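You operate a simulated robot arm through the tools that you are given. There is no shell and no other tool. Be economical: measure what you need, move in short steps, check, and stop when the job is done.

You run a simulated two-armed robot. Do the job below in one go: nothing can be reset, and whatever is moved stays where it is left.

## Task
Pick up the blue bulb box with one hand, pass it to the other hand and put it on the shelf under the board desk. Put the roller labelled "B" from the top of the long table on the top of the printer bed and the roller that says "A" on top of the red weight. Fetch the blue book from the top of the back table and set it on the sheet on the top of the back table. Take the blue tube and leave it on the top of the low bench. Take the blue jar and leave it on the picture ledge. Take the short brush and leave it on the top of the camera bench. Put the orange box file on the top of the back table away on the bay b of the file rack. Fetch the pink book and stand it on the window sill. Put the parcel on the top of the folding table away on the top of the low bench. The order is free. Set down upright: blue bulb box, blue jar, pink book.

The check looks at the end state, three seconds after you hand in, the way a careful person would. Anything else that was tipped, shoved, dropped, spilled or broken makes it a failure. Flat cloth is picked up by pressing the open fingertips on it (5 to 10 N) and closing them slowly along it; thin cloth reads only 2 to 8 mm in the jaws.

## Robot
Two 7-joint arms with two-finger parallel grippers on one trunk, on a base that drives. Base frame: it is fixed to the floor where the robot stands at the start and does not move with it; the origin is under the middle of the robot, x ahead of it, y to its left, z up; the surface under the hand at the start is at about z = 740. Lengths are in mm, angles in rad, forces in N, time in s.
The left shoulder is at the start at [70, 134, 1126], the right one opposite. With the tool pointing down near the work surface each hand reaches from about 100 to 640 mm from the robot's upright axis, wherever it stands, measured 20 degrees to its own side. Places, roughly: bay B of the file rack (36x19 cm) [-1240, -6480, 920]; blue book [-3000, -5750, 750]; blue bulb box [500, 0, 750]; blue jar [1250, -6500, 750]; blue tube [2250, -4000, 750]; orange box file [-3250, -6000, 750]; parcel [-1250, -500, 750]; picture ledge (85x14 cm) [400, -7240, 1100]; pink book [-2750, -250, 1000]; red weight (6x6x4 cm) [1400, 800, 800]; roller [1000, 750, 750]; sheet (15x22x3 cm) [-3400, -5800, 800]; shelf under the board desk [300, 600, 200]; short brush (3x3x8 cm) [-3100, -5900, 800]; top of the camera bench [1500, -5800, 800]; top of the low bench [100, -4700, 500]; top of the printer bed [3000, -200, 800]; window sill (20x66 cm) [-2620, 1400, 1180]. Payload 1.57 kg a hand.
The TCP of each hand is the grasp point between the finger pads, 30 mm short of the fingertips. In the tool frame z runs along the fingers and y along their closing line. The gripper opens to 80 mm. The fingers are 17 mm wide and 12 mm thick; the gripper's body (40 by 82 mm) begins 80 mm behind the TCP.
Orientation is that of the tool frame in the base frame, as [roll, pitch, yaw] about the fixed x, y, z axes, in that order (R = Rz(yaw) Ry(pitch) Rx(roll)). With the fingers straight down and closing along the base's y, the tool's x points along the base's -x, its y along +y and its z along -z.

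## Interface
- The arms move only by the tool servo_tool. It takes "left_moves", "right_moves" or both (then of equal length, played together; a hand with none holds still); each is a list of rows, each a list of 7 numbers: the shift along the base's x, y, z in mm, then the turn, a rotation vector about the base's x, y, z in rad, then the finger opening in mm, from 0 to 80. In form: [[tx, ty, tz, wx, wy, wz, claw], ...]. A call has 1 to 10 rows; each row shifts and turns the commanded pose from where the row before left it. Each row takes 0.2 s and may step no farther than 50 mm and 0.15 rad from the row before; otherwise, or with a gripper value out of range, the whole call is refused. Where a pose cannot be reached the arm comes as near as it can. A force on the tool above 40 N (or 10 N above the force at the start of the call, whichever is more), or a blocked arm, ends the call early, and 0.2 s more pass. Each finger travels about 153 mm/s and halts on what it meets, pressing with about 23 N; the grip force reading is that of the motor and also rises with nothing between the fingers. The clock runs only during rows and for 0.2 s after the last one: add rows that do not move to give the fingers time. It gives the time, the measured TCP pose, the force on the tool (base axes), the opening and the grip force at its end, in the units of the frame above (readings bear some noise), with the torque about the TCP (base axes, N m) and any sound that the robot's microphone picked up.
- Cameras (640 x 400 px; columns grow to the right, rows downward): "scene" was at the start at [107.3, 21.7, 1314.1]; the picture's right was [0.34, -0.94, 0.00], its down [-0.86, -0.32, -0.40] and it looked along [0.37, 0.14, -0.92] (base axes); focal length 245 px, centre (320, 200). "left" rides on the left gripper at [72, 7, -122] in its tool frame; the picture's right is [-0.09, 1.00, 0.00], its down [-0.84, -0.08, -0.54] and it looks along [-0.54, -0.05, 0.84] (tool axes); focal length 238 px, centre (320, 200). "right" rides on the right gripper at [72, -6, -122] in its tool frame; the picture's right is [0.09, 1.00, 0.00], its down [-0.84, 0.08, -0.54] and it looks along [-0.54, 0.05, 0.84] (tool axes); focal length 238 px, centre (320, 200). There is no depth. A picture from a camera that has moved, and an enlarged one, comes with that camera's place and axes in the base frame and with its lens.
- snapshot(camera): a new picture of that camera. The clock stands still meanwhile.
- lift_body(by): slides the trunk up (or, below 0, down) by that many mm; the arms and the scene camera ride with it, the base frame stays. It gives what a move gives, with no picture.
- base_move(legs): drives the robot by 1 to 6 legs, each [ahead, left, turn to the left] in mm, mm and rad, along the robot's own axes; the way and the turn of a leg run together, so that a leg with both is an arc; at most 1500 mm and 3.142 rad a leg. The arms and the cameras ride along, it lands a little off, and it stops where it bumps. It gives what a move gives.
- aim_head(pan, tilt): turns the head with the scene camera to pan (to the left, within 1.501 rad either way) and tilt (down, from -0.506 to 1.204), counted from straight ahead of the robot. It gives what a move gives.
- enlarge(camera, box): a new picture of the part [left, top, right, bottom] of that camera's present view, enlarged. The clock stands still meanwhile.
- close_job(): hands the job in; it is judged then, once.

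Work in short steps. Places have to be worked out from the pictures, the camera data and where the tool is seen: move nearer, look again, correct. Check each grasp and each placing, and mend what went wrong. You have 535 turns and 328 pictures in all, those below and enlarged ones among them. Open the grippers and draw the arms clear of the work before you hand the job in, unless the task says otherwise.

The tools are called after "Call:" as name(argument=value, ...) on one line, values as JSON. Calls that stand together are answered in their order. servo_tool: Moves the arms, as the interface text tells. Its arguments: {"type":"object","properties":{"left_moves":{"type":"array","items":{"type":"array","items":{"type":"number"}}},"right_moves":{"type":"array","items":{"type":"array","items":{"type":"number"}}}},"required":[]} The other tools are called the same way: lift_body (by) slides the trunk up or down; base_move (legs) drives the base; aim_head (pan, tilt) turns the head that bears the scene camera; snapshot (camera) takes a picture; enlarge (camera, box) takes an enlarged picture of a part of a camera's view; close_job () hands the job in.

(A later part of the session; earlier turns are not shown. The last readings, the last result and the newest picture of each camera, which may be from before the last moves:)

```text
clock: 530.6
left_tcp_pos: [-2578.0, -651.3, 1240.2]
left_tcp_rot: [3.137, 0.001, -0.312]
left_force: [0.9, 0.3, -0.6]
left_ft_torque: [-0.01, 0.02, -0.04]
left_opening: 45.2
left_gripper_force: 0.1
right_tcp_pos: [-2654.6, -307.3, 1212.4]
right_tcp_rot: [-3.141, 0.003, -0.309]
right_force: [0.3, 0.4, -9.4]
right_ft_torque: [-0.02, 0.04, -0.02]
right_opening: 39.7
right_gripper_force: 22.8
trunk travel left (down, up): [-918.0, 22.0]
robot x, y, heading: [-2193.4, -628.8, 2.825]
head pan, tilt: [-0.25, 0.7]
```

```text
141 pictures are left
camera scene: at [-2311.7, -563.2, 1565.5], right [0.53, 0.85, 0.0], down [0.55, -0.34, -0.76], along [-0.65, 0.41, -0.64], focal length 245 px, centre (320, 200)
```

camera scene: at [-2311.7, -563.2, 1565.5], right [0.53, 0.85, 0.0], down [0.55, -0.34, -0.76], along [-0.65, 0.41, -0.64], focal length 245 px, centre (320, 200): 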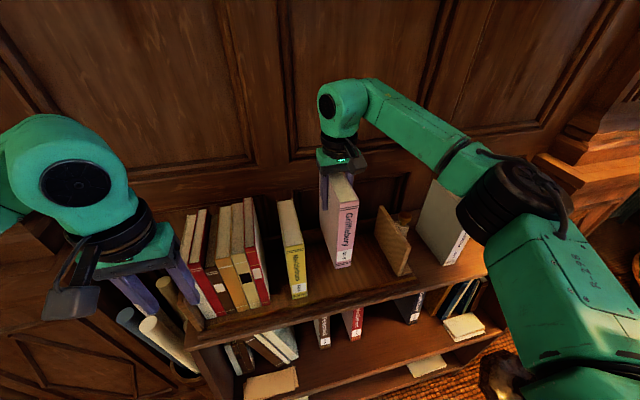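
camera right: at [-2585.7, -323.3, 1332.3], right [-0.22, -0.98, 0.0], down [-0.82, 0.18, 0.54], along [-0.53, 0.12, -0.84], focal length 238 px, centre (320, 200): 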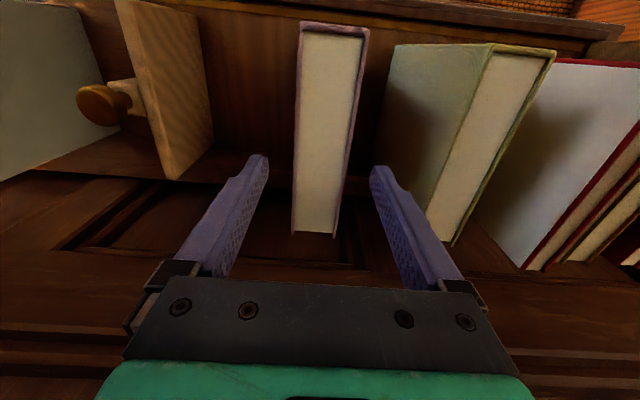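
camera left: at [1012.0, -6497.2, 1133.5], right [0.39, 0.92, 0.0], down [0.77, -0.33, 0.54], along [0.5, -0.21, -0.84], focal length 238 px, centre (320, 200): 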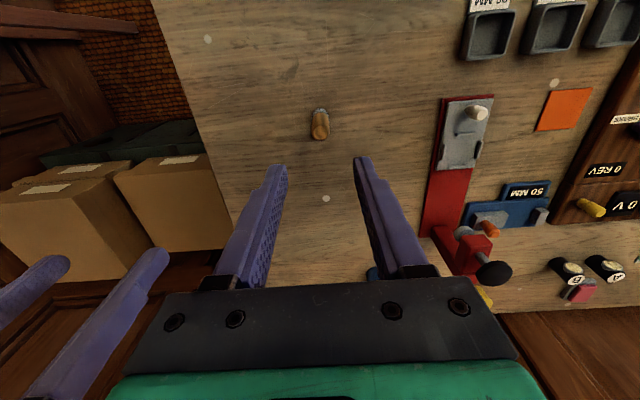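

Book held (≈0.95 kg). Back out of the shelf, then turn right to face north (+u); afterwards lower arms below the floor lamp's shade.

Call:
servo_tool(right_moves=[[0, 0, 20, 0, 0, 0, 0], [0, 0, 20, 0, 0, 0, 0]])

Call:
base_move(legs=[[-225, 0, 0]])

Call:
servo_tool(right_moves=[[38, -12, 0, 0, 0, 0, 0], [38, -12, 0, 0, 0, 0, 0], [38, -12, 0, 0, 0, 0, 0], [38, -12, 0, 0, 0, 0, 0], [0, 0, 0, 0, 0, 0, 0], [0, 0, 0, 0, 0, 0, 0], [0, 0, 0, 0, 0, 0, 0]], left_moves=[[20, -6, -40, 0, 0, 0, 45], [20, -6, -40, 0, 0, 0, 45], [0, 0, -40, 0, 0, 0, 45], [0, 0, -40, 0, 0, 0, 45], [0, 0, -40, 0, 0, 0, 45], [0, 0, -40, 0, 0, 0, 45], [0, 0, -40, 0, 0, 0, 45]])

Call:
aim_head(pan=-1.2, tilt=0.5)

Call:
snapshot(camera="scene")

```text
clock: 531.2
left_tcp_pos: [-2576.1, -651.2, 1240.7]
left_tcp_rot: [3.138, 0.001, -0.314]
left_force: [0.5, 0.5, 0.2]
left_ft_torque: [0.01, 0.01, -0.01]
left_opening: 44.8
left_gripper_force: 0.1
right_tcp_pos: [-2656.4, -307.7, 1252.5]
right_tcp_rot: [-3.14, 0.003, -0.311]
right_force: [-0.2, 1.4, -8.1]
right_ft_torque: [0.03, 0.0, 0.01]
right_opening: 39.8
right_gripper_force: 22.9
trunk travel left (down, up): [-918.0, 22.0]
robot x, y, heading: [-2192.2, -628.9, 2.826]
head pan, tilt: [-0.25, 0.7]
```

```text
clock: 532.9
left_tcp_pos: [-2368.4, -719.0, 1237.9]
left_tcp_rot: [3.137, -0.002, -0.311]
left_force: [0.4, 1.3, 1.0]
left_ft_torque: [-0.03, -0.03, -0.01]
left_opening: 45.2
left_gripper_force: 0.1
right_tcp_pos: [-2447.7, -375.1, 1249.4]
right_tcp_rot: [3.14, -0.001, -0.31]
right_force: [0.5, -0.3, -8.7]
right_ft_torque: [0.0, 0.03, -0.04]
right_opening: 40.0
right_gripper_force: 23.4
trunk travel left (down, up): [-918.0, 22.0]
robot x, y, heading: [-1979.3, -698.2, 2.825]
head pan, tilt: [-0.25, 0.7]
```

```text
clock: 534.5
left_tcp_pos: [-2325.0, -733.8, 959.7]
left_tcp_rot: [3.138, 0.006, -0.311]
left_force: [0.1, 0.3, -0.2]
left_ft_torque: [-0.02, 0.01, -0.02]
left_opening: 45.1
left_gripper_force: 0.2
right_tcp_pos: [-2289.6, -425.5, 1252.0]
right_tcp_rot: [-3.141, 0.002, -0.31]
right_force: [-0.2, -0.3, -8.7]
right_ft_torque: [-0.01, 0.01, 0.0]
right_opening: 40.1
right_gripper_force: 22.9
trunk travel left (down, up): [-918.0, 22.0]
robot x, y, heading: [-1978.1, -694.1, 2.836]
head pan, tilt: [-0.25, 0.7]
```

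```text
clock: 535.7
left_tcp_pos: [-2323.7, -732.8, 960.8]
left_tcp_rot: [3.138, 0.002, -0.31]
left_force: [0.2, 0.3, 0.1]
left_ft_torque: [-0.02, -0.02, -0.02]
left_opening: 45.1
left_gripper_force: 0.0
right_tcp_pos: [-2290.2, -423.9, 1251.8]
right_tcp_rot: [3.141, 0.002, -0.311]
right_force: [0.1, -0.3, -9.4]
right_ft_torque: [0.01, 0.05, 0.01]
right_opening: 39.9
right_gripper_force: 22.9
trunk travel left (down, up): [-918.0, 22.0]
robot x, y, heading: [-1977.5, -696.9, 2.829]
head pan, tilt: [-1.201, 0.499]
```

```text
140 pictures are left
camera scene: at [-2031.4, -585.7, 1583.2], right [1.0, 0.06, 0.0], down [0.03, -0.48, -0.88], along [-0.05, 0.88, -0.48], focal length 245 px, centre (320, 200)
```

scene: 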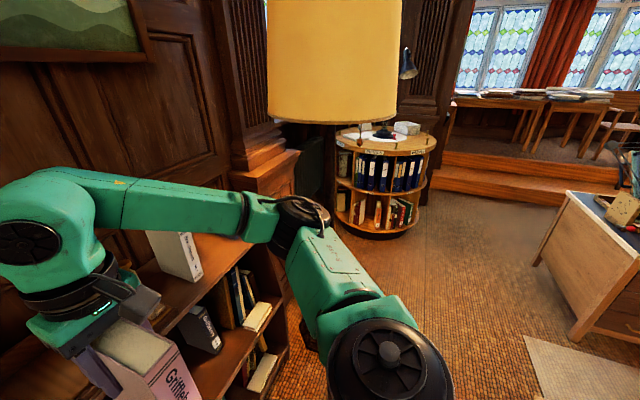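

Turn right to face north.

Call:
base_move(legs=[[0, 0, -1.57]])

Call:
lift_body(by=-110)

Call:
aim_head(pan=0.2, tilt=0.5)

Call:
snapshot(camera="scene")

```text
clock: 539.9
left_tcp_pos: [-2022.9, -351.0, 961.1]
left_tcp_rot: [3.14, 0.001, -1.864]
left_force: [0.2, -0.2, -0.4]
left_ft_torque: [-0.03, 0.0, 0.0]
left_opening: 45.0
left_gripper_force: 0.1
right_tcp_pos: [-1714.8, -379.1, 1252.2]
right_tcp_rot: [3.141, 0.001, -1.865]
right_force: [0.0, -0.1, -7.7]
right_ft_torque: [-0.01, -0.02, 0.0]
right_opening: 39.9
right_gripper_force: 23.0
trunk travel left (down, up): [-918.0, 22.0]
robot x, y, heading: [-1979.0, -693.9, 1.281]
head pan, tilt: [-1.201, 0.499]
```

```text
clock: 541.3
left_tcp_pos: [-2024.6, -349.1, 852.4]
left_tcp_rot: [3.139, 0.003, -1.865]
left_force: [-0.3, 0.5, 0.2]
left_ft_torque: [-0.01, 0.01, 0.02]
left_opening: 45.1
left_gripper_force: 0.0
right_tcp_pos: [-1715.5, -379.4, 1143.0]
right_tcp_rot: [3.141, 0.002, -1.864]
right_force: [0.4, 0.2, -8.0]
right_ft_torque: [0.06, -0.03, 0.01]
right_opening: 39.9
right_gripper_force: 23.3
trunk travel left (down, up): [-808.0, 132.0]
robot x, y, heading: [-1977.8, -693.7, 1.281]
head pan, tilt: [-1.201, 0.499]
```

```text
clock: 542.8
left_tcp_pos: [-2023.6, -349.3, 851.1]
left_tcp_rot: [3.139, 0.001, -1.864]
left_force: [-1.0, 0.6, -0.7]
left_ft_torque: [0.02, 0.0, -0.02]
left_opening: 44.8
left_gripper_force: 0.1
right_tcp_pos: [-1714.4, -378.6, 1142.0]
right_tcp_rot: [3.141, 0.002, -1.864]
right_force: [-0.4, -0.6, -8.1]
right_ft_torque: [0.02, 0.0, -0.02]
right_opening: 39.9
right_gripper_force: 23.2
trunk travel left (down, up): [-808.0, 132.0]
robot x, y, heading: [-1976.7, -696.7, 1.28]
head pan, tilt: [0.201, 0.499]
```

```text
139 pictures are left
camera scene: at [-1953.1, -553.0, 1473.2], right [1.0, -0.09, 0.0], down [-0.04, -0.48, -0.88], along [0.08, 0.87, -0.48], focal length 245 px, centre (320, 200)
```

scene: 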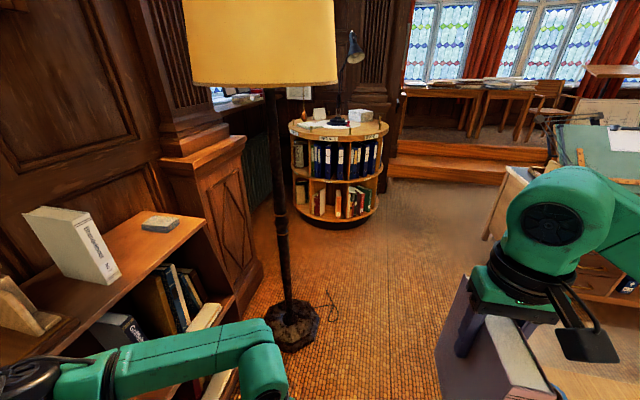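

The lamp pole is at (−2050, 423). Turn slightly right so the left elbow clears it, and slide north between the lamp and the table.

Call:
base_move(legs=[[0, 0, -0.4], [700, 250, 0]])

Call:
aim_head(pan=0.9, tilt=0.5)

Call:
snapshot(camera="scene")

```text
clock: 548.0
left_tcp_pos: [-1631.3, 334.8, 850.6]
left_tcp_rot: [3.138, 0.001, -2.265]
left_force: [0.0, -0.6, 1.0]
left_ft_torque: [-0.02, 0.0, 0.02]
left_opening: 44.8
left_gripper_force: 0.0
right_tcp_pos: [-1356.5, 188.7, 1143.1]
right_tcp_rot: [3.141, 0.001, -2.264]
right_force: [1.1, -0.4, -9.1]
right_ft_torque: [0.06, -0.01, -0.01]
right_opening: 39.7
right_gripper_force: 23.8
trunk travel left (down, up): [-808.0, 132.0]
robot x, y, heading: [-1721.6, 0.6, 0.881]
head pan, tilt: [0.201, 0.499]
```

```text
clock: 549.1
left_tcp_pos: [-1630.4, 336.0, 850.7]
left_tcp_rot: [3.138, 0.002, -2.264]
left_force: [-0.7, -0.3, 0.2]
left_ft_torque: [-0.02, 0.01, -0.02]
left_opening: 44.9
left_gripper_force: 0.1
right_tcp_pos: [-1357.4, 188.7, 1140.9]
right_tcp_rot: [3.141, 0.002, -2.263]
right_force: [0.1, 0.0, -8.7]
right_ft_torque: [0.0, 0.0, 0.0]
right_opening: 39.7
right_gripper_force: 23.2
trunk travel left (down, up): [-808.0, 132.0]
robot x, y, heading: [-1723.0, -2.9, 0.882]
head pan, tilt: [0.901, 0.499]
```

```text
138 pictures are left
camera scene: at [-1706.3, 130.8, 1473.3], right [0.98, 0.21, 0.0], down [0.1, -0.47, -0.88], along [-0.18, 0.86, -0.48], focal length 245 px, centre (320, 200)
```

scene: 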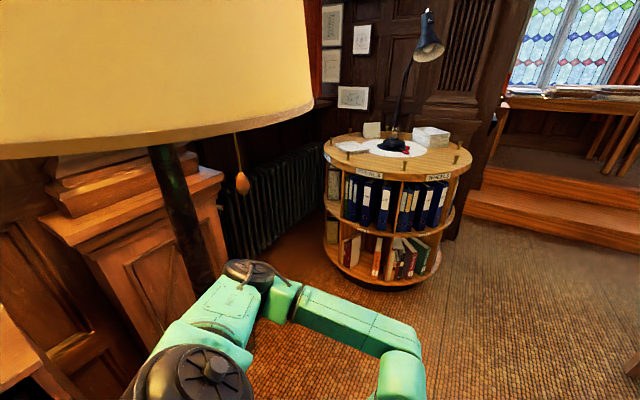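

The shade is near the head; move diagonally away (north-east) first, then on north.

Call:
base_move(legs=[[281, -92, 0], [690, 275, 0]])

Call:
base_move(legs=[[0, 0, 1.2]])

Call:
aim_head(pan=0.6, tilt=0.4)

Call:
snapshot(camera="scene")

```text
clock: 554.8
left_tcp_pos: [-1151.7, 1201.6, 849.7]
left_tcp_rot: [3.138, 0.001, -2.262]
left_force: [-0.1, -0.1, 0.8]
left_ft_torque: [0.0, 0.01, -0.01]
left_opening: 44.9
left_gripper_force: 0.0
right_tcp_pos: [-877.6, 1055.5, 1142.4]
right_tcp_rot: [-3.142, 0.003, -2.261]
right_force: [0.2, -0.9, -8.7]
right_ft_torque: [0.03, -0.03, 0.02]
right_opening: 39.9
right_gripper_force: 23.2
trunk travel left (down, up): [-808.0, 132.0]
robot x, y, heading: [-1243.9, 867.4, 0.885]
head pan, tilt: [0.901, 0.499]
```

```text
clock: 558.1
left_tcp_pos: [-1520.4, 1076.2, 850.5]
left_tcp_rot: [3.138, 0.002, -1.068]
left_force: [-0.8, -0.4, 0.0]
left_ft_torque: [-0.01, 0.02, 0.01]
left_opening: 44.8
left_gripper_force: 0.1
right_tcp_pos: [-1285.6, 1277.8, 1141.2]
right_tcp_rot: [-3.141, 0.002, -1.065]
right_force: [0.1, 0.7, -9.5]
right_ft_torque: [0.03, 0.0, 0.01]
right_opening: 39.8
right_gripper_force: 22.9
trunk travel left (down, up): [-808.0, 132.0]
robot x, y, heading: [-1243.2, 866.5, 2.075]
head pan, tilt: [0.901, 0.499]
```

```text
clock: 559.0
left_tcp_pos: [-1520.5, 1075.3, 849.8]
left_tcp_rot: [3.139, 0.002, -1.065]
left_force: [0.1, 0.1, -0.6]
left_ft_torque: [-0.01, 0.03, 0.02]
left_opening: 44.9
left_gripper_force: 0.1
right_tcp_pos: [-1286.8, 1276.8, 1140.8]
right_tcp_rot: [-3.14, 0.003, -1.066]
right_force: [-0.4, -0.4, -9.5]
right_ft_torque: [0.02, -0.05, 0.0]
right_opening: 39.9
right_gripper_force: 23.1
trunk travel left (down, up): [-808.0, 132.0]
robot x, y, heading: [-1243.4, 868.6, 2.077]
head pan, tilt: [0.6, 0.4]
```

```text
137 pictures are left
camera scene: at [-1349.1, 955.8, 1482.4], right [0.45, 0.89, 0.0], down [0.35, -0.17, -0.92], along [-0.82, 0.41, -0.39], focal length 245 px, centre (320, 200)
```

scene: 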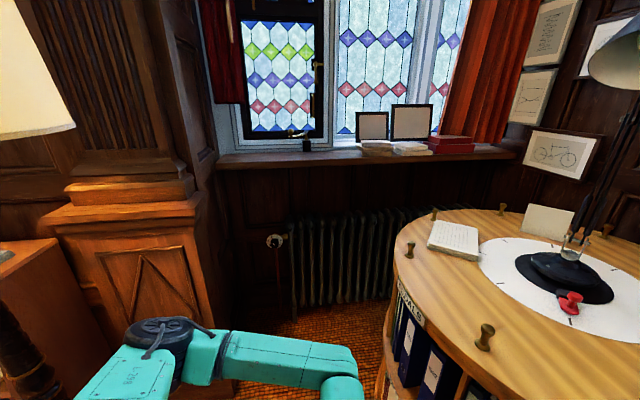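

The round shelf is close on the right. Raise the book well above it, step south a bit, then finish turning toward the sill.

Call:
lift_body(by=120)

Call:
servo_tool(right_moves=[[0, 0, 25, 0, 0, 0, 0], [0, 0, 25, 0, 0, 0, 0], [0, 0, 20, 0, 0, 0, 0]])

Call:
base_move(legs=[[-47, 49, 0], [0, 0, 0.753]])

Call:
aim_head(pan=0.0, tilt=0.5)

Call:
snapshot(camera="scene")

```text
clock: 560.5
left_tcp_pos: [-1520.8, 1076.6, 971.2]
left_tcp_rot: [3.138, 0.002, -1.067]
left_force: [-0.6, -1.2, -0.2]
left_ft_torque: [-0.02, -0.02, -0.02]
left_opening: 45.0
left_gripper_force: 0.0
right_tcp_pos: [-1286.2, 1276.2, 1261.5]
right_tcp_rot: [-3.141, 0.002, -1.065]
right_force: [-0.1, 0.3, -8.3]
right_ft_torque: [0.03, -0.02, 0.02]
right_opening: 40.1
right_gripper_force: 22.8
trunk travel left (down, up): [-928.0, 12.0]
robot x, y, heading: [-1240.5, 867.4, 2.08]
head pan, tilt: [0.6, 0.4]
```

```text
clock: 561.2
left_tcp_pos: [-1521.3, 1075.2, 971.2]
left_tcp_rot: [3.138, 0.003, -1.067]
left_force: [-0.3, -1.1, -0.1]
left_ft_torque: [-0.01, -0.03, 0.04]
left_opening: 45.1
left_gripper_force: 0.2
right_tcp_pos: [-1286.8, 1275.6, 1333.0]
right_tcp_rot: [-3.139, -0.001, -1.065]
right_force: [0.3, 0.5, -9.0]
right_ft_torque: [-0.01, -0.01, 0.0]
right_opening: 39.9
right_gripper_force: 23.1
trunk travel left (down, up): [-928.0, 12.0]
robot x, y, heading: [-1242.4, 869.9, 2.074]
head pan, tilt: [0.6, 0.4]
```

```text
clock: 564.2
left_tcp_pos: [-1608.1, 769.7, 971.6]
left_tcp_rot: [3.137, 0.003, -0.321]
left_force: [-0.3, 0.4, -0.1]
left_ft_torque: [-0.02, -0.01, -0.01]
left_opening: 45.1
left_gripper_force: 0.0
right_tcp_pos: [-1571.9, 1075.9, 1331.9]
right_tcp_rot: [3.141, 0.0, -0.322]
right_force: [0.2, 0.2, -8.5]
right_ft_torque: [0.01, 0.02, -0.03]
right_opening: 40.0
right_gripper_force: 23.0
trunk travel left (down, up): [-928.0, 12.0]
robot x, y, heading: [-1261.6, 803.2, 2.821]
head pan, tilt: [0.6, 0.4]
```

```text
clock: 565.2
left_tcp_pos: [-1609.2, 767.8, 971.6]
left_tcp_rot: [3.138, 0.002, -0.321]
left_force: [0.9, 0.6, -0.3]
left_ft_torque: [0.06, -0.04, 0.02]
left_opening: 44.8
left_gripper_force: 0.0
right_tcp_pos: [-1572.5, 1075.0, 1332.4]
right_tcp_rot: [-3.14, 0.002, -0.321]
right_force: [0.1, 0.1, -8.9]
right_ft_torque: [0.0, -0.01, 0.03]
right_opening: 39.8
right_gripper_force: 22.9
trunk travel left (down, up): [-928.0, 12.0]
robot x, y, heading: [-1266.4, 806.1, 2.82]
head pan, tilt: [0.0, 0.499]
```

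```text
136 pictures are left
camera scene: at [-1396.8, 849.1, 1593.3], right [0.31, 0.95, 0.0], down [0.46, -0.15, -0.88], along [-0.83, 0.27, -0.48], focal length 245 px, centre (320, 200)
```

scene: 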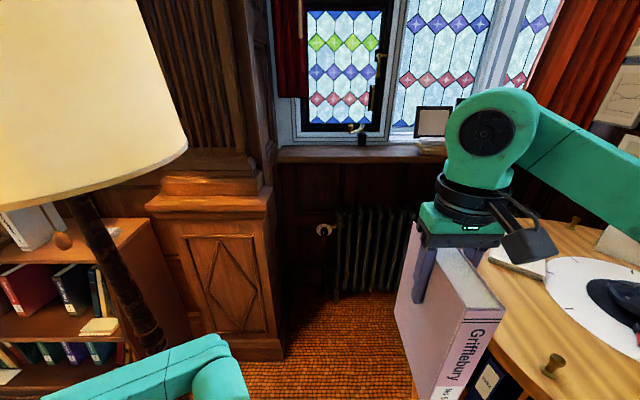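

Drive ahead toward the sill (between pillar and round shelf), 50 to the right; then check.

Call:
base_move(legs=[[450, -55, 0.008]])

Call:
snapshot(camera="scene")

Call:
aim_head(pan=-0.9, tilt=0.8)

Call:
snapshot(camera="scene")

```text
clock: 568.0
left_tcp_pos: [-2016.5, 955.5, 970.2]
left_tcp_rot: [3.138, 0.003, -0.31]
left_force: [0.1, -0.2, 0.5]
left_ft_torque: [0.0, 0.01, 0.0]
left_opening: 44.7
left_gripper_force: 0.0
right_tcp_pos: [-1981.8, 1261.6, 1331.3]
right_tcp_rot: [-3.142, 0.002, -0.31]
right_force: [0.3, -0.7, -7.8]
right_ft_torque: [0.0, 0.02, 0.03]
right_opening: 39.9
right_gripper_force: 22.8
trunk travel left (down, up): [-928.0, 12.0]
robot x, y, heading: [-1671.6, 991.8, 2.831]
head pan, tilt: [0.0, 0.499]
```

```text
135 pictures are left
camera scene: at [-1804.3, 1038.2, 1593.5], right [0.3, 0.95, 0.0], down [0.46, -0.15, -0.88], along [-0.84, 0.27, -0.48], focal length 245 px, centre (320, 200)
```

scene: 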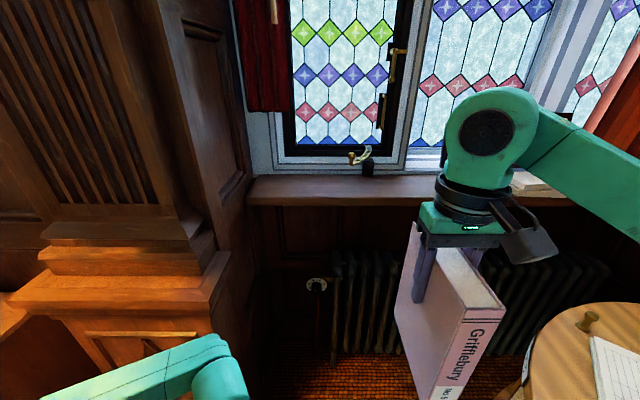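

```text
clock: 569.1
left_tcp_pos: [-2018.5, 953.9, 970.5]
left_tcp_rot: [3.137, 0.003, -0.312]
left_force: [-0.4, 0.5, 0.4]
left_ft_torque: [-0.04, 0.0, 0.01]
left_opening: 44.9
left_gripper_force: 0.1
right_tcp_pos: [-1985.3, 1262.2, 1331.3]
right_tcp_rot: [-3.139, 0.001, -0.31]
right_force: [-0.3, -0.1, -8.6]
right_ft_torque: [0.05, 0.02, 0.01]
right_opening: 40.0
right_gripper_force: 23.1
trunk travel left (down, up): [-928.0, 12.0]
robot x, y, heading: [-1673.8, 991.9, 2.832]
head pan, tilt: [-0.901, 0.799]
```

```text
134 pictures are left
camera scene: at [-1748.3, 1086.9, 1567.4], right [0.94, 0.35, 0.0], down [0.25, -0.67, -0.7], along [-0.25, 0.65, -0.72], focal length 245 px, centre (320, 200)
```

scene: 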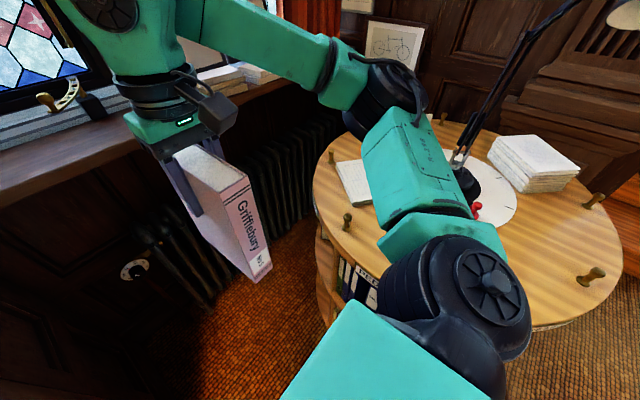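

To keep the left elbow off the pillar, I'll tuck the left hand low and turn the robot left 0.6 rad, so the right arm reaches the sill sideways.

Call:
servo_tool(left_moves=[[28, -25, -30, 0, 0, 0, 45], [28, -25, -30, 0, 0, 0, 45], [28, -25, -30, 0, 0, 0, 45], [28, -25, -30, 0, 0, 0, 45]])

Call:
base_move(legs=[[60, 0, 0], [0, 0, 0.6]])

Call:
aim_head(pan=0.6, tilt=0.7)

Call:
snapshot(camera="scene")

Call:
aim_head(pan=-0.6, tilt=0.6)

Call:
snapshot(camera="scene")

```text
clock: 570.1
left_tcp_pos: [-1905.0, 854.5, 850.5]
left_tcp_rot: [3.139, 0.003, -0.311]
left_force: [0.2, -0.7, 0.4]
left_ft_torque: [0.0, -0.03, 0.0]
left_opening: 45.0
left_gripper_force: 0.0
right_tcp_pos: [-1984.8, 1261.9, 1333.2]
right_tcp_rot: [-3.141, 0.002, -0.309]
right_force: [-0.1, -0.5, -8.8]
right_ft_torque: [-0.03, 0.03, 0.03]
right_opening: 39.9
right_gripper_force: 22.8
trunk travel left (down, up): [-928.0, 12.0]
robot x, y, heading: [-1672.8, 990.5, 2.831]
head pan, tilt: [-0.901, 0.799]
```

```text
clock: 572.8
left_tcp_pos: [-1844.7, 766.2, 851.0]
left_tcp_rot: [3.139, 0.001, 0.289]
left_force: [1.0, 0.5, -0.2]
left_ft_torque: [-0.01, 0.01, 0.01]
left_opening: 45.0
left_gripper_force: 0.1
right_tcp_pos: [-2140.8, 1060.7, 1330.4]
right_tcp_rot: [-3.141, 0.0, 0.288]
right_force: [0.1, 0.8, -8.7]
right_ft_torque: [-0.01, -0.01, 0.0]
right_opening: 39.9
right_gripper_force: 22.6
trunk travel left (down, up): [-928.0, 12.0]
robot x, y, heading: [-1730.8, 1013.1, -2.853]
head pan, tilt: [-0.901, 0.799]
```

```text
clock: 574.4
left_tcp_pos: [-1844.2, 765.9, 850.4]
left_tcp_rot: [3.138, 0.002, 0.288]
left_force: [-0.1, -0.2, -0.2]
left_ft_torque: [0.01, 0.01, 0.02]
left_opening: 45.0
left_gripper_force: 0.0
right_tcp_pos: [-2138.8, 1059.6, 1332.9]
right_tcp_rot: [-3.14, 0.001, 0.288]
right_force: [0.4, 0.1, -8.1]
right_ft_torque: [-0.02, 0.06, -0.01]
right_opening: 40.0
right_gripper_force: 22.3
trunk travel left (down, up): [-928.0, 12.0]
robot x, y, heading: [-1731.9, 1011.3, -2.854]
head pan, tilt: [0.6, 0.7]
```

```text
133 pictures are left
camera scene: at [-1831.6, 933.6, 1575.6], right [-0.78, 0.63, 0.0], down [0.41, 0.5, -0.76], along [-0.48, -0.59, -0.64], focal length 245 px, centre (320, 200)
```

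scene: 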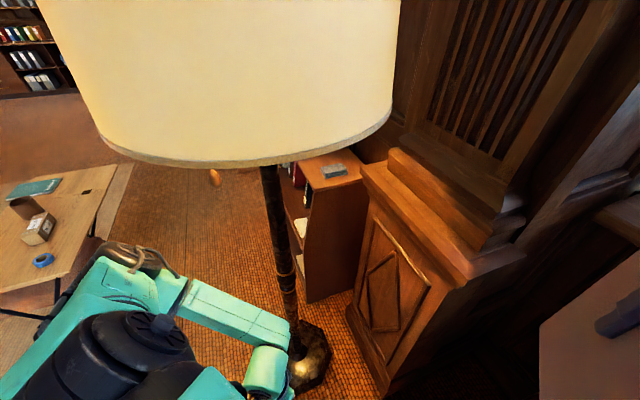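

```text
clock: 575.8
left_tcp_pos: [-1843.3, 765.1, 851.6]
left_tcp_rot: [3.138, 0.003, 0.288]
left_force: [-0.7, 0.8, 0.7]
left_ft_torque: [0.01, 0.01, -0.04]
left_opening: 45.1
left_gripper_force: 0.1
right_tcp_pos: [-2138.7, 1058.9, 1331.2]
right_tcp_rot: [-3.14, 0.0, 0.288]
right_force: [0.1, 0.2, -9.1]
right_ft_torque: [-0.04, 0.02, 0.02]
right_opening: 39.9
right_gripper_force: 23.1
trunk travel left (down, up): [-928.0, 12.0]
robot x, y, heading: [-1730.6, 1012.2, -2.848]
head pan, tilt: [-0.6, 0.6]
```

```text
132 pictures are left
camera scene: at [-1862.3, 1026.6, 1584.1], right [0.31, 0.95, 0.0], down [0.54, -0.17, -0.82], along [-0.78, 0.25, -0.57], focal length 245 px, centre (320, 200)
```

scene: 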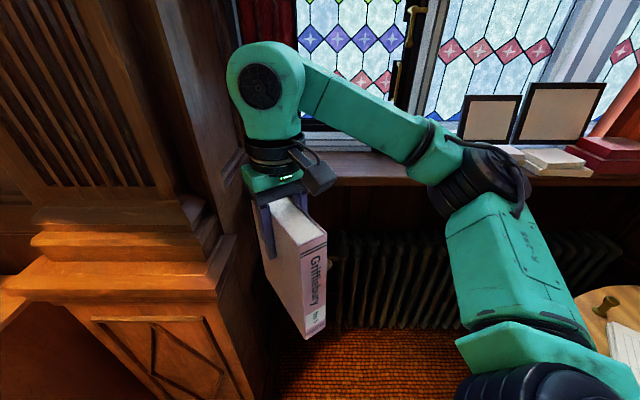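

Lamp pole is at (−2068, 553). I'll back off slightly, square up again, then advance and turn left in small arcs so the left elbow passes between pole and pillar.

Call:
base_move(legs=[[-66, 45, 0], [0, 0, -0.6]])

Call:
servo_tool(right_moves=[[0, 0, 15, 0, 0, 0, 0], [0, 0, 15, 0, 0, 0, 0]])

Call:
base_move(legs=[[220, 0, 0]])

Call:
aim_head(pan=0.8, tilt=0.8)

Call:
snapshot(camera="scene")

```text
clock: 578.5
left_tcp_pos: [-1887.7, 848.0, 851.2]
left_tcp_rot: [3.14, 0.002, -0.313]
left_force: [-0.2, -0.3, 0.0]
left_ft_torque: [-0.01, 0.01, 0.01]
left_opening: 44.8
left_gripper_force: 0.1
right_tcp_pos: [-1963.9, 1256.9, 1332.6]
right_tcp_rot: [-3.141, 0.002, -0.313]
right_force: [0.8, 0.4, -8.1]
right_ft_torque: [0.0, 0.02, 0.0]
right_opening: 39.8
right_gripper_force: 23.4
trunk travel left (down, up): [-928.0, 12.0]
robot x, y, heading: [-1653.5, 987.4, 2.827]
head pan, tilt: [-0.6, 0.6]
```

```text
clock: 579.1
left_tcp_pos: [-1887.7, 849.6, 850.0]
left_tcp_rot: [3.14, 0.0, -0.314]
left_force: [0.0, 0.0, -0.2]
left_ft_torque: [0.02, -0.02, 0.04]
left_opening: 45.1
left_gripper_force: 0.1
right_tcp_pos: [-1964.1, 1256.9, 1360.5]
right_tcp_rot: [-3.139, 0.0, -0.311]
right_force: [-0.5, -0.7, -9.4]
right_ft_torque: [0.01, 0.02, -0.02]
right_opening: 40.0
right_gripper_force: 22.7
trunk travel left (down, up): [-928.0, 12.0]
robot x, y, heading: [-1654.0, 985.4, 2.831]
head pan, tilt: [-0.6, 0.6]
```

```text
clock: 580.8
left_tcp_pos: [-2092.5, 915.6, 851.9]
left_tcp_rot: [3.138, 0.005, -0.316]
left_force: [0.3, -0.2, -1.0]
left_ft_torque: [0.03, 0.01, -0.02]
left_opening: 45.2
left_gripper_force: 0.0
right_tcp_pos: [-2169.0, 1322.9, 1363.0]
right_tcp_rot: [-3.14, 0.004, -0.313]
right_force: [-0.2, -0.4, -8.9]
right_ft_torque: [0.02, 0.03, 0.0]
right_opening: 40.0
right_gripper_force: 23.1
trunk travel left (down, up): [-928.0, 12.0]
robot x, y, heading: [-1864.3, 1054.0, 2.828]
head pan, tilt: [-0.6, 0.6]
```

```text
clock: 582.3
left_tcp_pos: [-2096.1, 916.8, 851.0]
left_tcp_rot: [3.138, 0.001, -0.314]
left_force: [1.0, 0.4, -0.2]
left_ft_torque: [0.02, 0.0, -0.03]
left_opening: 45.1
left_gripper_force: 0.0
right_tcp_pos: [-2172.8, 1324.6, 1361.2]
right_tcp_rot: [-3.141, 0.001, -0.312]
right_force: [0.9, 0.2, -8.4]
right_ft_torque: [0.0, 0.02, 0.0]
right_opening: 40.1
right_gripper_force: 22.8
trunk travel left (down, up): [-928.0, 12.0]
robot x, y, heading: [-1860.7, 1058.5, 2.826]
head pan, tilt: [0.799, 0.799]
```

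```text
131 pictures are left
camera scene: at [-1981.5, 1035.2, 1567.3], right [-0.47, 0.88, 0.0], down [0.63, 0.33, -0.7], along [-0.62, -0.33, -0.72], focal length 245 px, centre (320, 200)
```

scene: 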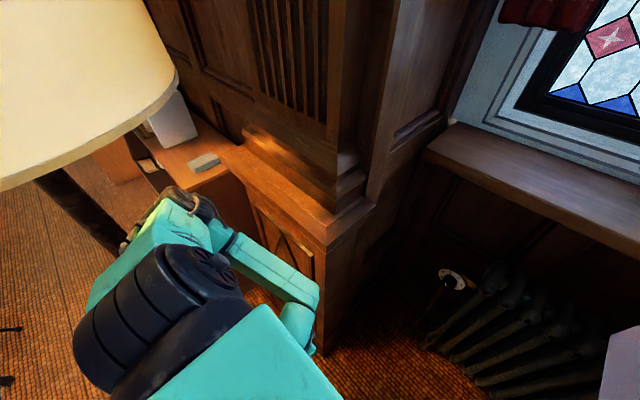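

Elbow sits between pole and pillar. Proceed with the small arcs.

Call:
base_move(legs=[[60, -5, 0.15], [60, -14, 0.15]])

Call:
aim_head(pan=0.7, tilt=0.9)

Call:
snapshot(camera="scene")

Call:
aim_head(pan=-0.5, tilt=0.6)

Call:
snapshot(camera="scene")

```text
clock: 584.0
left_tcp_pos: [-2151.4, 891.5, 852.8]
left_tcp_rot: [3.138, 0.01, -0.014]
left_force: [1.2, -0.7, 0.5]
left_ft_torque: [-0.02, 0.07, 0.01]
left_opening: 44.9
left_gripper_force: 0.1
right_tcp_pos: [-2341.4, 1258.0, 1366.8]
right_tcp_rot: [-3.139, 0.012, -0.01]
right_force: [1.6, -0.8, -8.7]
right_ft_torque: [0.03, 0.04, -0.01]
right_opening: 40.2
right_gripper_force: 23.0
trunk travel left (down, up): [-928.0, 12.0]
robot x, y, heading: [-1978.6, 1091.9, 3.128]
head pan, tilt: [0.799, 0.799]
```

```text
clock: 584.6
left_tcp_pos: [-2155.2, 890.7, 852.4]
left_tcp_rot: [3.137, 0.003, -0.015]
left_force: [0.7, -0.1, -0.6]
left_ft_torque: [0.0, 0.01, -0.04]
left_opening: 45.1
left_gripper_force: 0.1
right_tcp_pos: [-2349.1, 1257.4, 1363.5]
right_tcp_rot: [-3.14, 0.003, -0.013]
right_force: [0.7, 0.0, -7.9]
right_ft_torque: [0.01, 0.05, -0.01]
right_opening: 40.0
right_gripper_force: 22.7
trunk travel left (down, up): [-928.0, 12.0]
robot x, y, heading: [-1973.8, 1092.9, 3.129]
head pan, tilt: [0.7, 0.901]
```

```text
130 pictures are left
camera scene: at [-2080.6, 1047.5, 1559.8], right [-0.64, 0.77, 0.0], down [0.6, 0.5, -0.62], along [-0.48, -0.4, -0.78], focal length 245 px, centre (320, 200)
```

scene: 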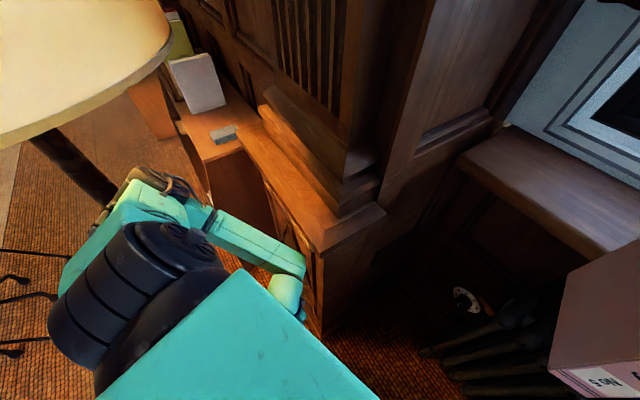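

```text
clock: 586.0
left_tcp_pos: [-2158.4, 890.6, 850.6]
left_tcp_rot: [3.137, 0.002, -0.014]
left_force: [0.3, 0.6, -0.4]
left_ft_torque: [0.01, 0.03, -0.01]
left_opening: 44.8
left_gripper_force: 0.1
right_tcp_pos: [-2352.8, 1257.9, 1361.9]
right_tcp_rot: [-3.141, -0.001, -0.011]
right_force: [0.2, 0.8, -8.6]
right_ft_torque: [-0.02, 0.0, 0.01]
right_opening: 39.9
right_gripper_force: 23.2
trunk travel left (down, up): [-928.0, 12.0]
robot x, y, heading: [-1977.0, 1092.7, 3.131]
head pan, tilt: [-0.499, 0.6]
```

```text
129 pictures are left
camera scene: at [-2104.4, 1138.6, 1584.1], right [0.49, 0.87, 0.0], down [0.49, -0.28, -0.82], along [-0.72, 0.4, -0.57], focal length 245 px, centre (320, 200)
```

scene: 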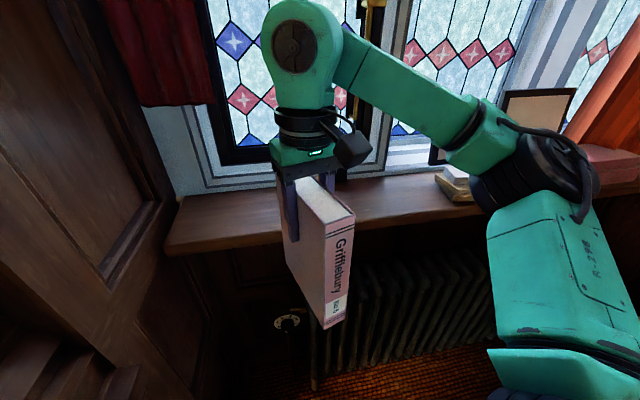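

Elbow is just beside the robot (27 mm from the pole), so driving forward moves it clear. First pull the left hand back a little, then drive forward along −e.

Call:
servo_tool(left_moves=[[28, 5, 0, 0, 0, 0, 45], [28, 5, 0, 0, 0, 0, 45], [0, 0, 0, 0, 0, 0, 45]])

Call:
base_move(legs=[[95, -29, 0]])

Call:
snapshot(camera="scene")

Call:
snapshot(camera="right")

```text
clock: 586.8
left_tcp_pos: [-2103.3, 901.6, 850.8]
left_tcp_rot: [3.137, 0.001, -0.013]
left_force: [0.1, -0.7, 0.0]
left_ft_torque: [0.01, -0.02, 0.0]
left_opening: 45.2
left_gripper_force: 0.1
right_tcp_pos: [-2354.0, 1257.6, 1361.7]
right_tcp_rot: [-3.14, 0.001, -0.009]
right_force: [-0.4, -0.7, -9.3]
right_ft_torque: [0.02, -0.02, 0.0]
right_opening: 40.0
right_gripper_force: 23.2
trunk travel left (down, up): [-928.0, 12.0]
robot x, y, heading: [-1976.2, 1090.9, 3.123]
head pan, tilt: [-0.499, 0.6]
```

```text
clock: 588.0
left_tcp_pos: [-2192.4, 929.3, 851.0]
left_tcp_rot: [3.14, 0.005, -0.014]
left_force: [0.3, -0.1, -0.5]
left_ft_torque: [0.05, 0.05, 0.0]
left_opening: 44.9
left_gripper_force: 0.2
right_tcp_pos: [-2440.8, 1286.1, 1364.0]
right_tcp_rot: [-3.138, 0.005, -0.011]
right_force: [0.2, -0.4, -8.5]
right_ft_torque: [0.02, 0.01, 0.02]
right_opening: 39.9
right_gripper_force: 22.8
trunk travel left (down, up): [-928.0, 12.0]
robot x, y, heading: [-2075.2, 1118.7, 3.134]
head pan, tilt: [-0.499, 0.6]
```

```text
128 pictures are left
camera scene: at [-2191.0, 1165.6, 1585.0], right [0.49, 0.87, 0.0], down [0.49, -0.28, -0.83], along [-0.72, 0.4, -0.56], focal length 245 px, centre (320, 200)
```

scene: 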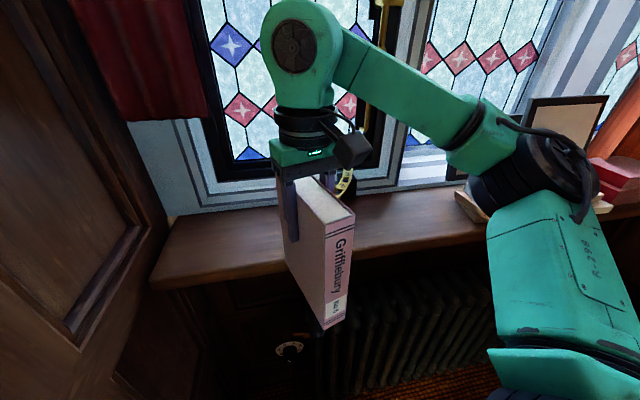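

```text
127 pictures are left
camera right: at [-2367.9, 1290.4, 1485.5], right [0.08, -1.0, 0.0], down [-0.83, -0.07, 0.55], along [-0.55, -0.04, -0.84], focal length 238 px, centre (320, 200)
```

right: 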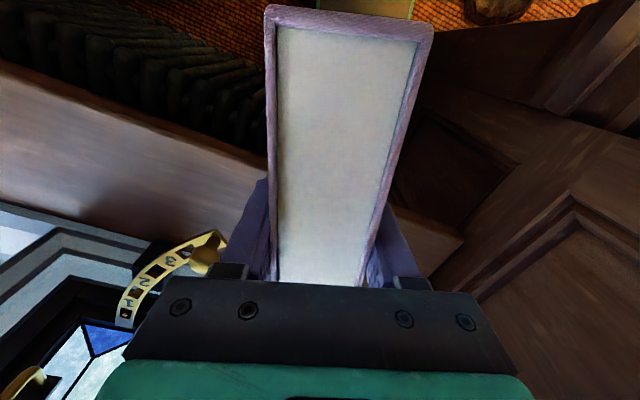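

Sill front edge e≈−2805, z≈1180; a window stay is near u≈566, so target u≈440. Extend the right hand over the sill while turning the book square (−0.3).

Call:
servo_tool(right_moves=[[-20, 0, 0, 0, 0, -0.1, 0], [-30, 3, 0, 0, 0, -0.1, 0], [-30, 3, 0, 0, 0, -0.1, 0], [-34, 5, 0, 0, 0, 0, 0], [-34, 4, 0, 0, 0, 0, 0], [-34, 4, 0, 0, 0, 0, 0], [0, 0, 0, 0, 0, 0, 0]])

Call:
snapshot(camera="right")

Call:
snapshot(camera="scene")

```text
clock: 589.6
left_tcp_pos: [-2197.5, 930.5, 851.7]
left_tcp_rot: [3.138, 0.0, -0.015]
left_force: [-0.3, -0.1, -0.8]
left_ft_torque: [0.01, 0.01, 0.0]
left_opening: 45.3
left_gripper_force: 0.0
right_tcp_pos: [-2631.7, 1305.1, 1361.4]
right_tcp_rot: [-3.139, 0.0, -0.307]
right_force: [-0.5, 0.5, -8.5]
right_ft_torque: [-0.04, 0.0, -0.03]
right_opening: 40.0
right_gripper_force: 23.3
trunk travel left (down, up): [-928.0, 12.0]
robot x, y, heading: [-2070.6, 1122.5, 3.131]
head pan, tilt: [-0.499, 0.6]
```

```text
126 pictures are left
camera right: at [-2560.1, 1289.5, 1482.5], right [-0.21, -0.98, 0.0], down [-0.82, 0.18, 0.54], along [-0.53, 0.12, -0.84], focal length 238 px, centre (320, 200)
```

right: 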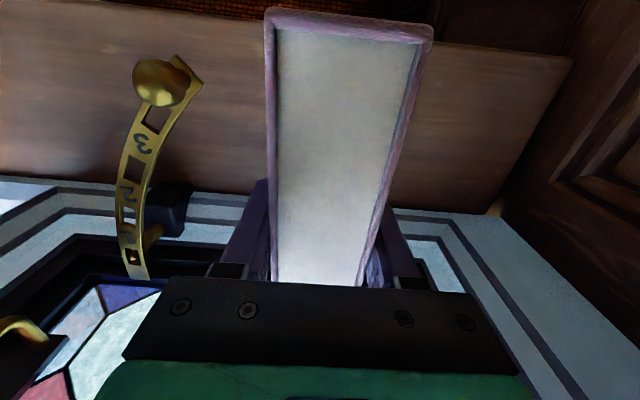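

```text
125 pictures are left
camera scene: at [-2200.2, 1168.3, 1584.1], right [0.49, 0.87, 0.0], down [0.49, -0.28, -0.82], along [-0.72, 0.4, -0.57], focal length 245 px, centre (320, 200)
```

scene: 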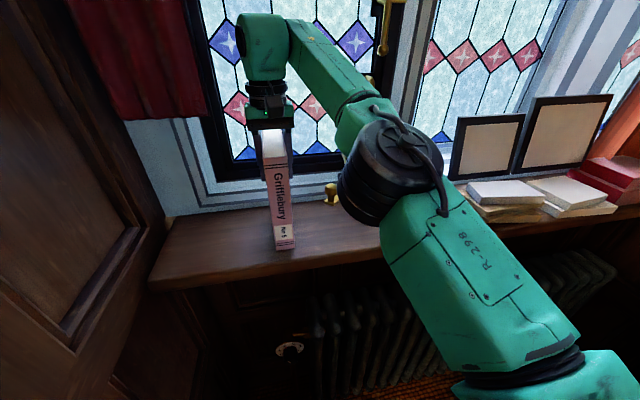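

Over the sill's middle. Shift 10 mm deeper and lower slowly to contact.

Call:
servo_tool(right_moves=[[-10, 3, 0, 0, 0, 0, 0], [0, 0, -12, 0, 0, 0, 0], [0, 0, -10, 0, 0, 0, 0], [0, 0, -6, 0, 0, 0, 0], [0, 0, 0, 0, 0, 0, 0]])

Call:
servo_tool(right_moves=[[0, 0, -4, 0, 0, 0, 0], [0, 0, -3, 0, 0, 0, 0], [0, 0, -2, 0, 0, 0, 0], [0, 0, 0, 0, 0, 0, 0]])

Call:
enlarge(camera="scene", box=[200, 130, 360, 280])

```text
clock: 590.8
left_tcp_pos: [-2197.1, 931.1, 851.7]
left_tcp_rot: [3.137, 0.001, -0.015]
left_force: [-0.6, 0.2, 0.0]
left_ft_torque: [-0.02, -0.04, -0.01]
left_opening: 45.1
left_gripper_force: 0.0
right_tcp_pos: [-2628.8, 1307.1, 1335.4]
right_tcp_rot: [-3.141, 0.003, -0.311]
right_force: [-2.2, 2.0, 3.7]
right_ft_torque: [0.31, 0.36, 0.06]
right_opening: 39.8
right_gripper_force: 22.9
right hand out of reach, approached as far as the arm can: row 1
trunk travel left (down, up): [-928.0, 12.0]
robot x, y, heading: [-2071.1, 1123.5, 3.133]
head pan, tilt: [-0.499, 0.6]
```

```text
clock: 591.8
left_tcp_pos: [-2194.4, 931.0, 851.7]
left_tcp_rot: [3.136, 0.004, -0.014]
left_force: [0.2, 0.6, 0.7]
left_ft_torque: [0.01, -0.02, -0.01]
left_opening: 45.0
left_gripper_force: 0.2
right_tcp_pos: [-2627.0, 1305.7, 1327.4]
right_tcp_rot: [3.141, 0.004, -0.312]
right_force: [-4.7, 4.5, 24.5]
right_ft_torque: [0.24, -0.21, 0.19]
right_opening: 40.1
right_gripper_force: 22.9
trunk travel left (down, up): [-928.0, 12.0]
robot x, y, heading: [-2073.4, 1125.3, 3.132]
head pan, tilt: [-0.499, 0.6]
```

```text
2.67 times, centred on (280, 205) of scene
camera zoom: at [-2194.7, 1167.9, 1584.6], right [0.49, 0.87, 0.0], down [0.49, -0.28, -0.83], along [-0.72, 0.4, -0.56], focal length 654 px, centre (427, 187)
```

zoom: 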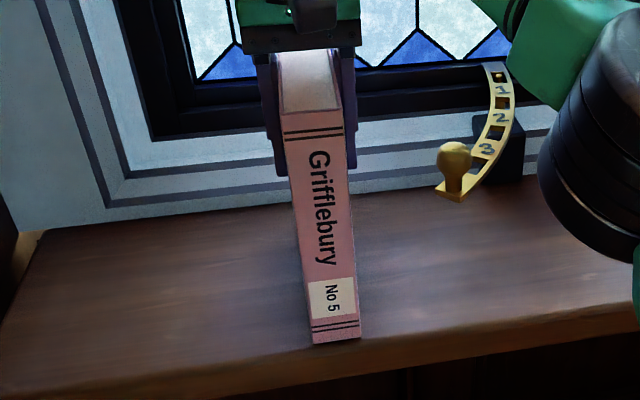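

Standing vertically on the sill. Ease up slightly, open gently and raise.

Call:
servo_tool(right_moves=[[0, 0, 4, 0, 0, 0, 0], [0, 0, 0, 0, 0, 0, 0]])

Call:
servo_tool(right_moves=[[0, 0, 0, 0, 0, 0, 43], [0, 0, 0, 0, 0, 0, 48], [0, 0, 0, 0, 0, 0, 55], [0, 0, 0, 0, 0, 0, 62], [0, 0, 0, 0, 0, 0, 62]])

Call:
enlarge(camera="scene", box=[200, 130, 360, 280])

```text
clock: 592.4
left_tcp_pos: [-2196.0, 930.8, 850.2]
left_tcp_rot: [3.139, 0.0, -0.013]
left_force: [0.3, -0.6, 0.6]
left_ft_torque: [-0.02, 0.02, -0.03]
left_opening: 45.1
left_gripper_force: 0.1
right_tcp_pos: [-2629.1, 1305.9, 1327.5]
right_tcp_rot: [-3.138, -0.003, -0.308]
right_force: [1.2, 0.0, -6.7]
right_ft_torque: [0.0, -0.06, 0.02]
right_opening: 39.9
right_gripper_force: 22.6
trunk travel left (down, up): [-928.0, 12.0]
robot x, y, heading: [-2075.3, 1121.6, 3.125]
head pan, tilt: [-0.499, 0.6]
```

```text
clock: 593.6
left_tcp_pos: [-2196.5, 931.1, 850.0]
left_tcp_rot: [3.14, 0.001, -0.015]
left_force: [-0.1, 0.4, 0.4]
left_ft_torque: [0.02, -0.02, 0.01]
left_opening: 45.0
left_gripper_force: 0.0
right_tcp_pos: [-2629.0, 1305.4, 1329.8]
right_tcp_rot: [-3.14, 0.002, -0.311]
right_force: [-0.1, 0.8, 0.3]
right_ft_torque: [0.0, -0.01, -0.01]
right_opening: 62.0
right_gripper_force: 0.1
trunk travel left (down, up): [-928.0, 12.0]
robot x, y, heading: [-2077.0, 1125.7, 3.137]
head pan, tilt: [-0.499, 0.6]
```

```text
2.67 times, centred on (280, 205) of scene
camera zoom: at [-2198.0, 1167.6, 1584.3], right [0.49, 0.87, 0.0], down [0.49, -0.28, -0.83], along [-0.72, 0.4, -0.56], focal length 654 px, centre (427, 187)
```

zoom: 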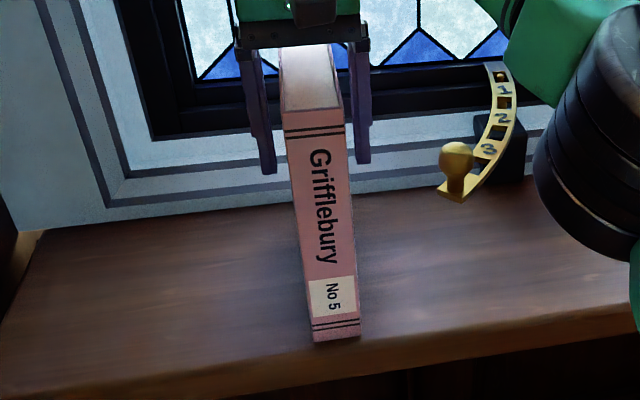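

It stands free. Open fully and withdraw along the book's depth (+e), fingers sliding out past the spine.

Call:
servo_tool(right_moves=[[0, 0, 0, 0, 0, 0, 80], [0, 0, 0, 0, 0, 0, 80], [20, -6.4, 0, 0, 0, 0, 80], [28.6, -9.2, 0, 0, 0, 0, 80], [28.6, -9.2, 0, 0, 0, 0, 80], [28.6, -9.2, 0, 0, 0, 0, 80], [28.6, -9.2, 0, 0, 0, 0, 80], [28.6, -9.2, 0, 0, 0, 0, 80], [0, 0, 0, 0, 0, 0, 80]])

Call:
snapshot(camera="scene")

```text
clock: 595.6
left_tcp_pos: [-2196.8, 930.2, 850.7]
left_tcp_rot: [3.138, 0.0, -0.013]
left_force: [0.1, -0.3, 0.9]
left_ft_torque: [0.01, -0.01, 0.01]
left_opening: 45.1
left_gripper_force: 0.0
right_tcp_pos: [-2466.2, 1252.9, 1330.2]
right_tcp_rot: [-3.14, 0.001, -0.311]
right_force: [-0.1, -0.1, 0.5]
right_ft_torque: [-0.01, 0.04, -0.02]
right_opening: 80.1
right_gripper_force: 0.1
trunk travel left (down, up): [-928.0, 12.0]
robot x, y, heading: [-2072.8, 1117.7, 3.135]
head pan, tilt: [-0.499, 0.6]
```

```text
122 pictures are left
camera scene: at [-2198.5, 1167.6, 1584.3], right [0.49, 0.87, 0.0], down [0.49, -0.28, -0.82], along [-0.72, 0.4, -0.57], focal length 245 px, centre (320, 200)
```

scene: 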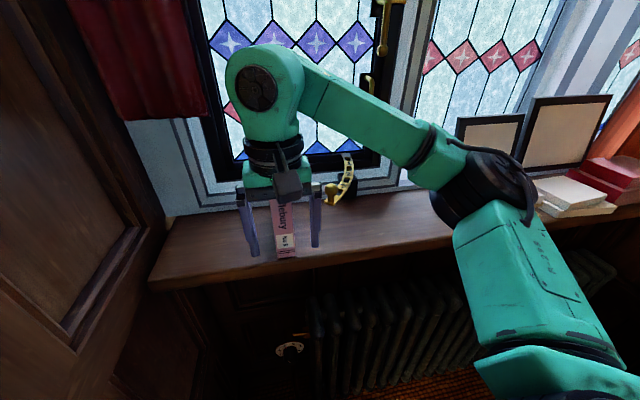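

The pink book stands on the sill. Retrace my way out in reverse: back 95, left hand as before, reverse arcs, then straight back.

Call:
base_move(legs=[[-95, 29, 0]])

Call:
servo_tool(left_moves=[[-28, -5, 0, 0, 0, 0, 45], [-28, -5, 0, 0, 0, 0, 45]])

Call:
base_move(legs=[[-60, 14, -0.15], [-60, 5, -0.15]])

Call:
aim_head(pan=0.8, tilt=0.8)

Call:
snapshot(camera="scene")

```text
clock: 596.7
left_tcp_pos: [-2105.5, 901.3, 851.1]
left_tcp_rot: [3.137, -0.004, -0.014]
left_force: [-0.1, 0.3, -0.7]
left_ft_torque: [0.01, -0.02, -0.01]
left_opening: 45.2
left_gripper_force: 0.0
right_tcp_pos: [-2377.2, 1225.5, 1327.6]
right_tcp_rot: [3.141, -0.003, -0.309]
right_force: [-0.6, 0.4, -0.4]
right_ft_torque: [0.02, -0.06, -0.06]
right_opening: 79.8
right_gripper_force: 0.1
trunk travel left (down, up): [-928.0, 12.0]
robot x, y, heading: [-1976.3, 1093.3, 3.13]
head pan, tilt: [-0.499, 0.6]
```

```text
clock: 597.3
left_tcp_pos: [-2159.7, 890.8, 849.0]
left_tcp_rot: [3.138, -0.002, -0.013]
left_force: [0.5, -0.1, -0.3]
left_ft_torque: [-0.02, 0.0, 0.04]
left_opening: 45.2
left_gripper_force: 0.0
right_tcp_pos: [-2376.3, 1225.4, 1328.5]
right_tcp_rot: [-3.138, -0.002, -0.31]
right_force: [-1.1, -0.6, -0.1]
right_ft_torque: [0.01, -0.04, -0.03]
right_opening: 79.7
right_gripper_force: 0.0
trunk travel left (down, up): [-928.0, 12.0]
robot x, y, heading: [-1979.6, 1091.4, 3.13]
head pan, tilt: [-0.499, 0.6]
```

```text
clock: 599.0
left_tcp_pos: [-2100.8, 915.7, 848.4]
left_tcp_rot: [3.139, -0.006, -0.315]
left_force: [-0.3, 0.9, -0.4]
left_ft_torque: [0.0, -0.09, 0.01]
left_opening: 44.9
left_gripper_force: 0.1
right_tcp_pos: [-2207.5, 1297.1, 1326.5]
right_tcp_rot: [-3.134, -0.006, -0.612]
right_force: [-0.9, 0.4, -1.1]
right_ft_torque: [-0.01, -0.08, -0.02]
right_opening: 79.6
right_gripper_force: 0.1
trunk travel left (down, up): [-928.0, 12.0]
robot x, y, heading: [-1861.4, 1057.3, 2.832]
head pan, tilt: [-0.499, 0.6]
```

```text
clock: 600.5
left_tcp_pos: [-2094.3, 915.1, 849.6]
left_tcp_rot: [3.139, 0.002, -0.314]
left_force: [0.9, -0.5, -0.4]
left_ft_torque: [-0.01, 0.03, -0.02]
left_opening: 45.0
left_gripper_force: 0.0
right_tcp_pos: [-2198.9, 1295.0, 1329.5]
right_tcp_rot: [-3.139, 0.003, -0.61]
right_force: [0.0, -0.4, -0.2]
right_ft_torque: [0.01, 0.02, 0.0]
right_opening: 79.9
right_gripper_force: 0.0
trunk travel left (down, up): [-928.0, 12.0]
robot x, y, heading: [-1863.5, 1055.1, 2.832]
head pan, tilt: [0.799, 0.799]
```

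```text
121 pictures are left
camera scene: at [-1978.8, 1033.5, 1567.5], right [-0.47, 0.88, 0.0], down [0.63, 0.34, -0.7], along [-0.62, -0.33, -0.72], focal length 245 px, centre (320, 200)
```

scene: 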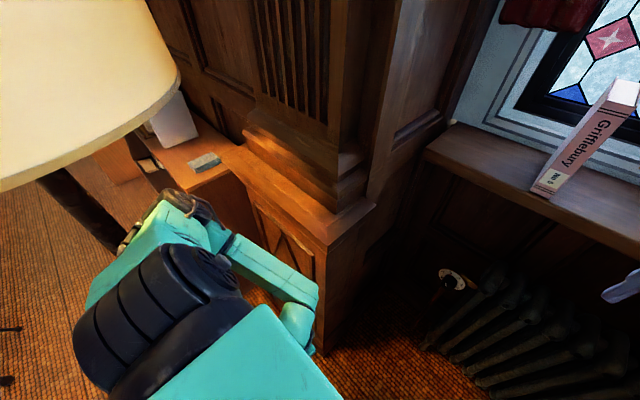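

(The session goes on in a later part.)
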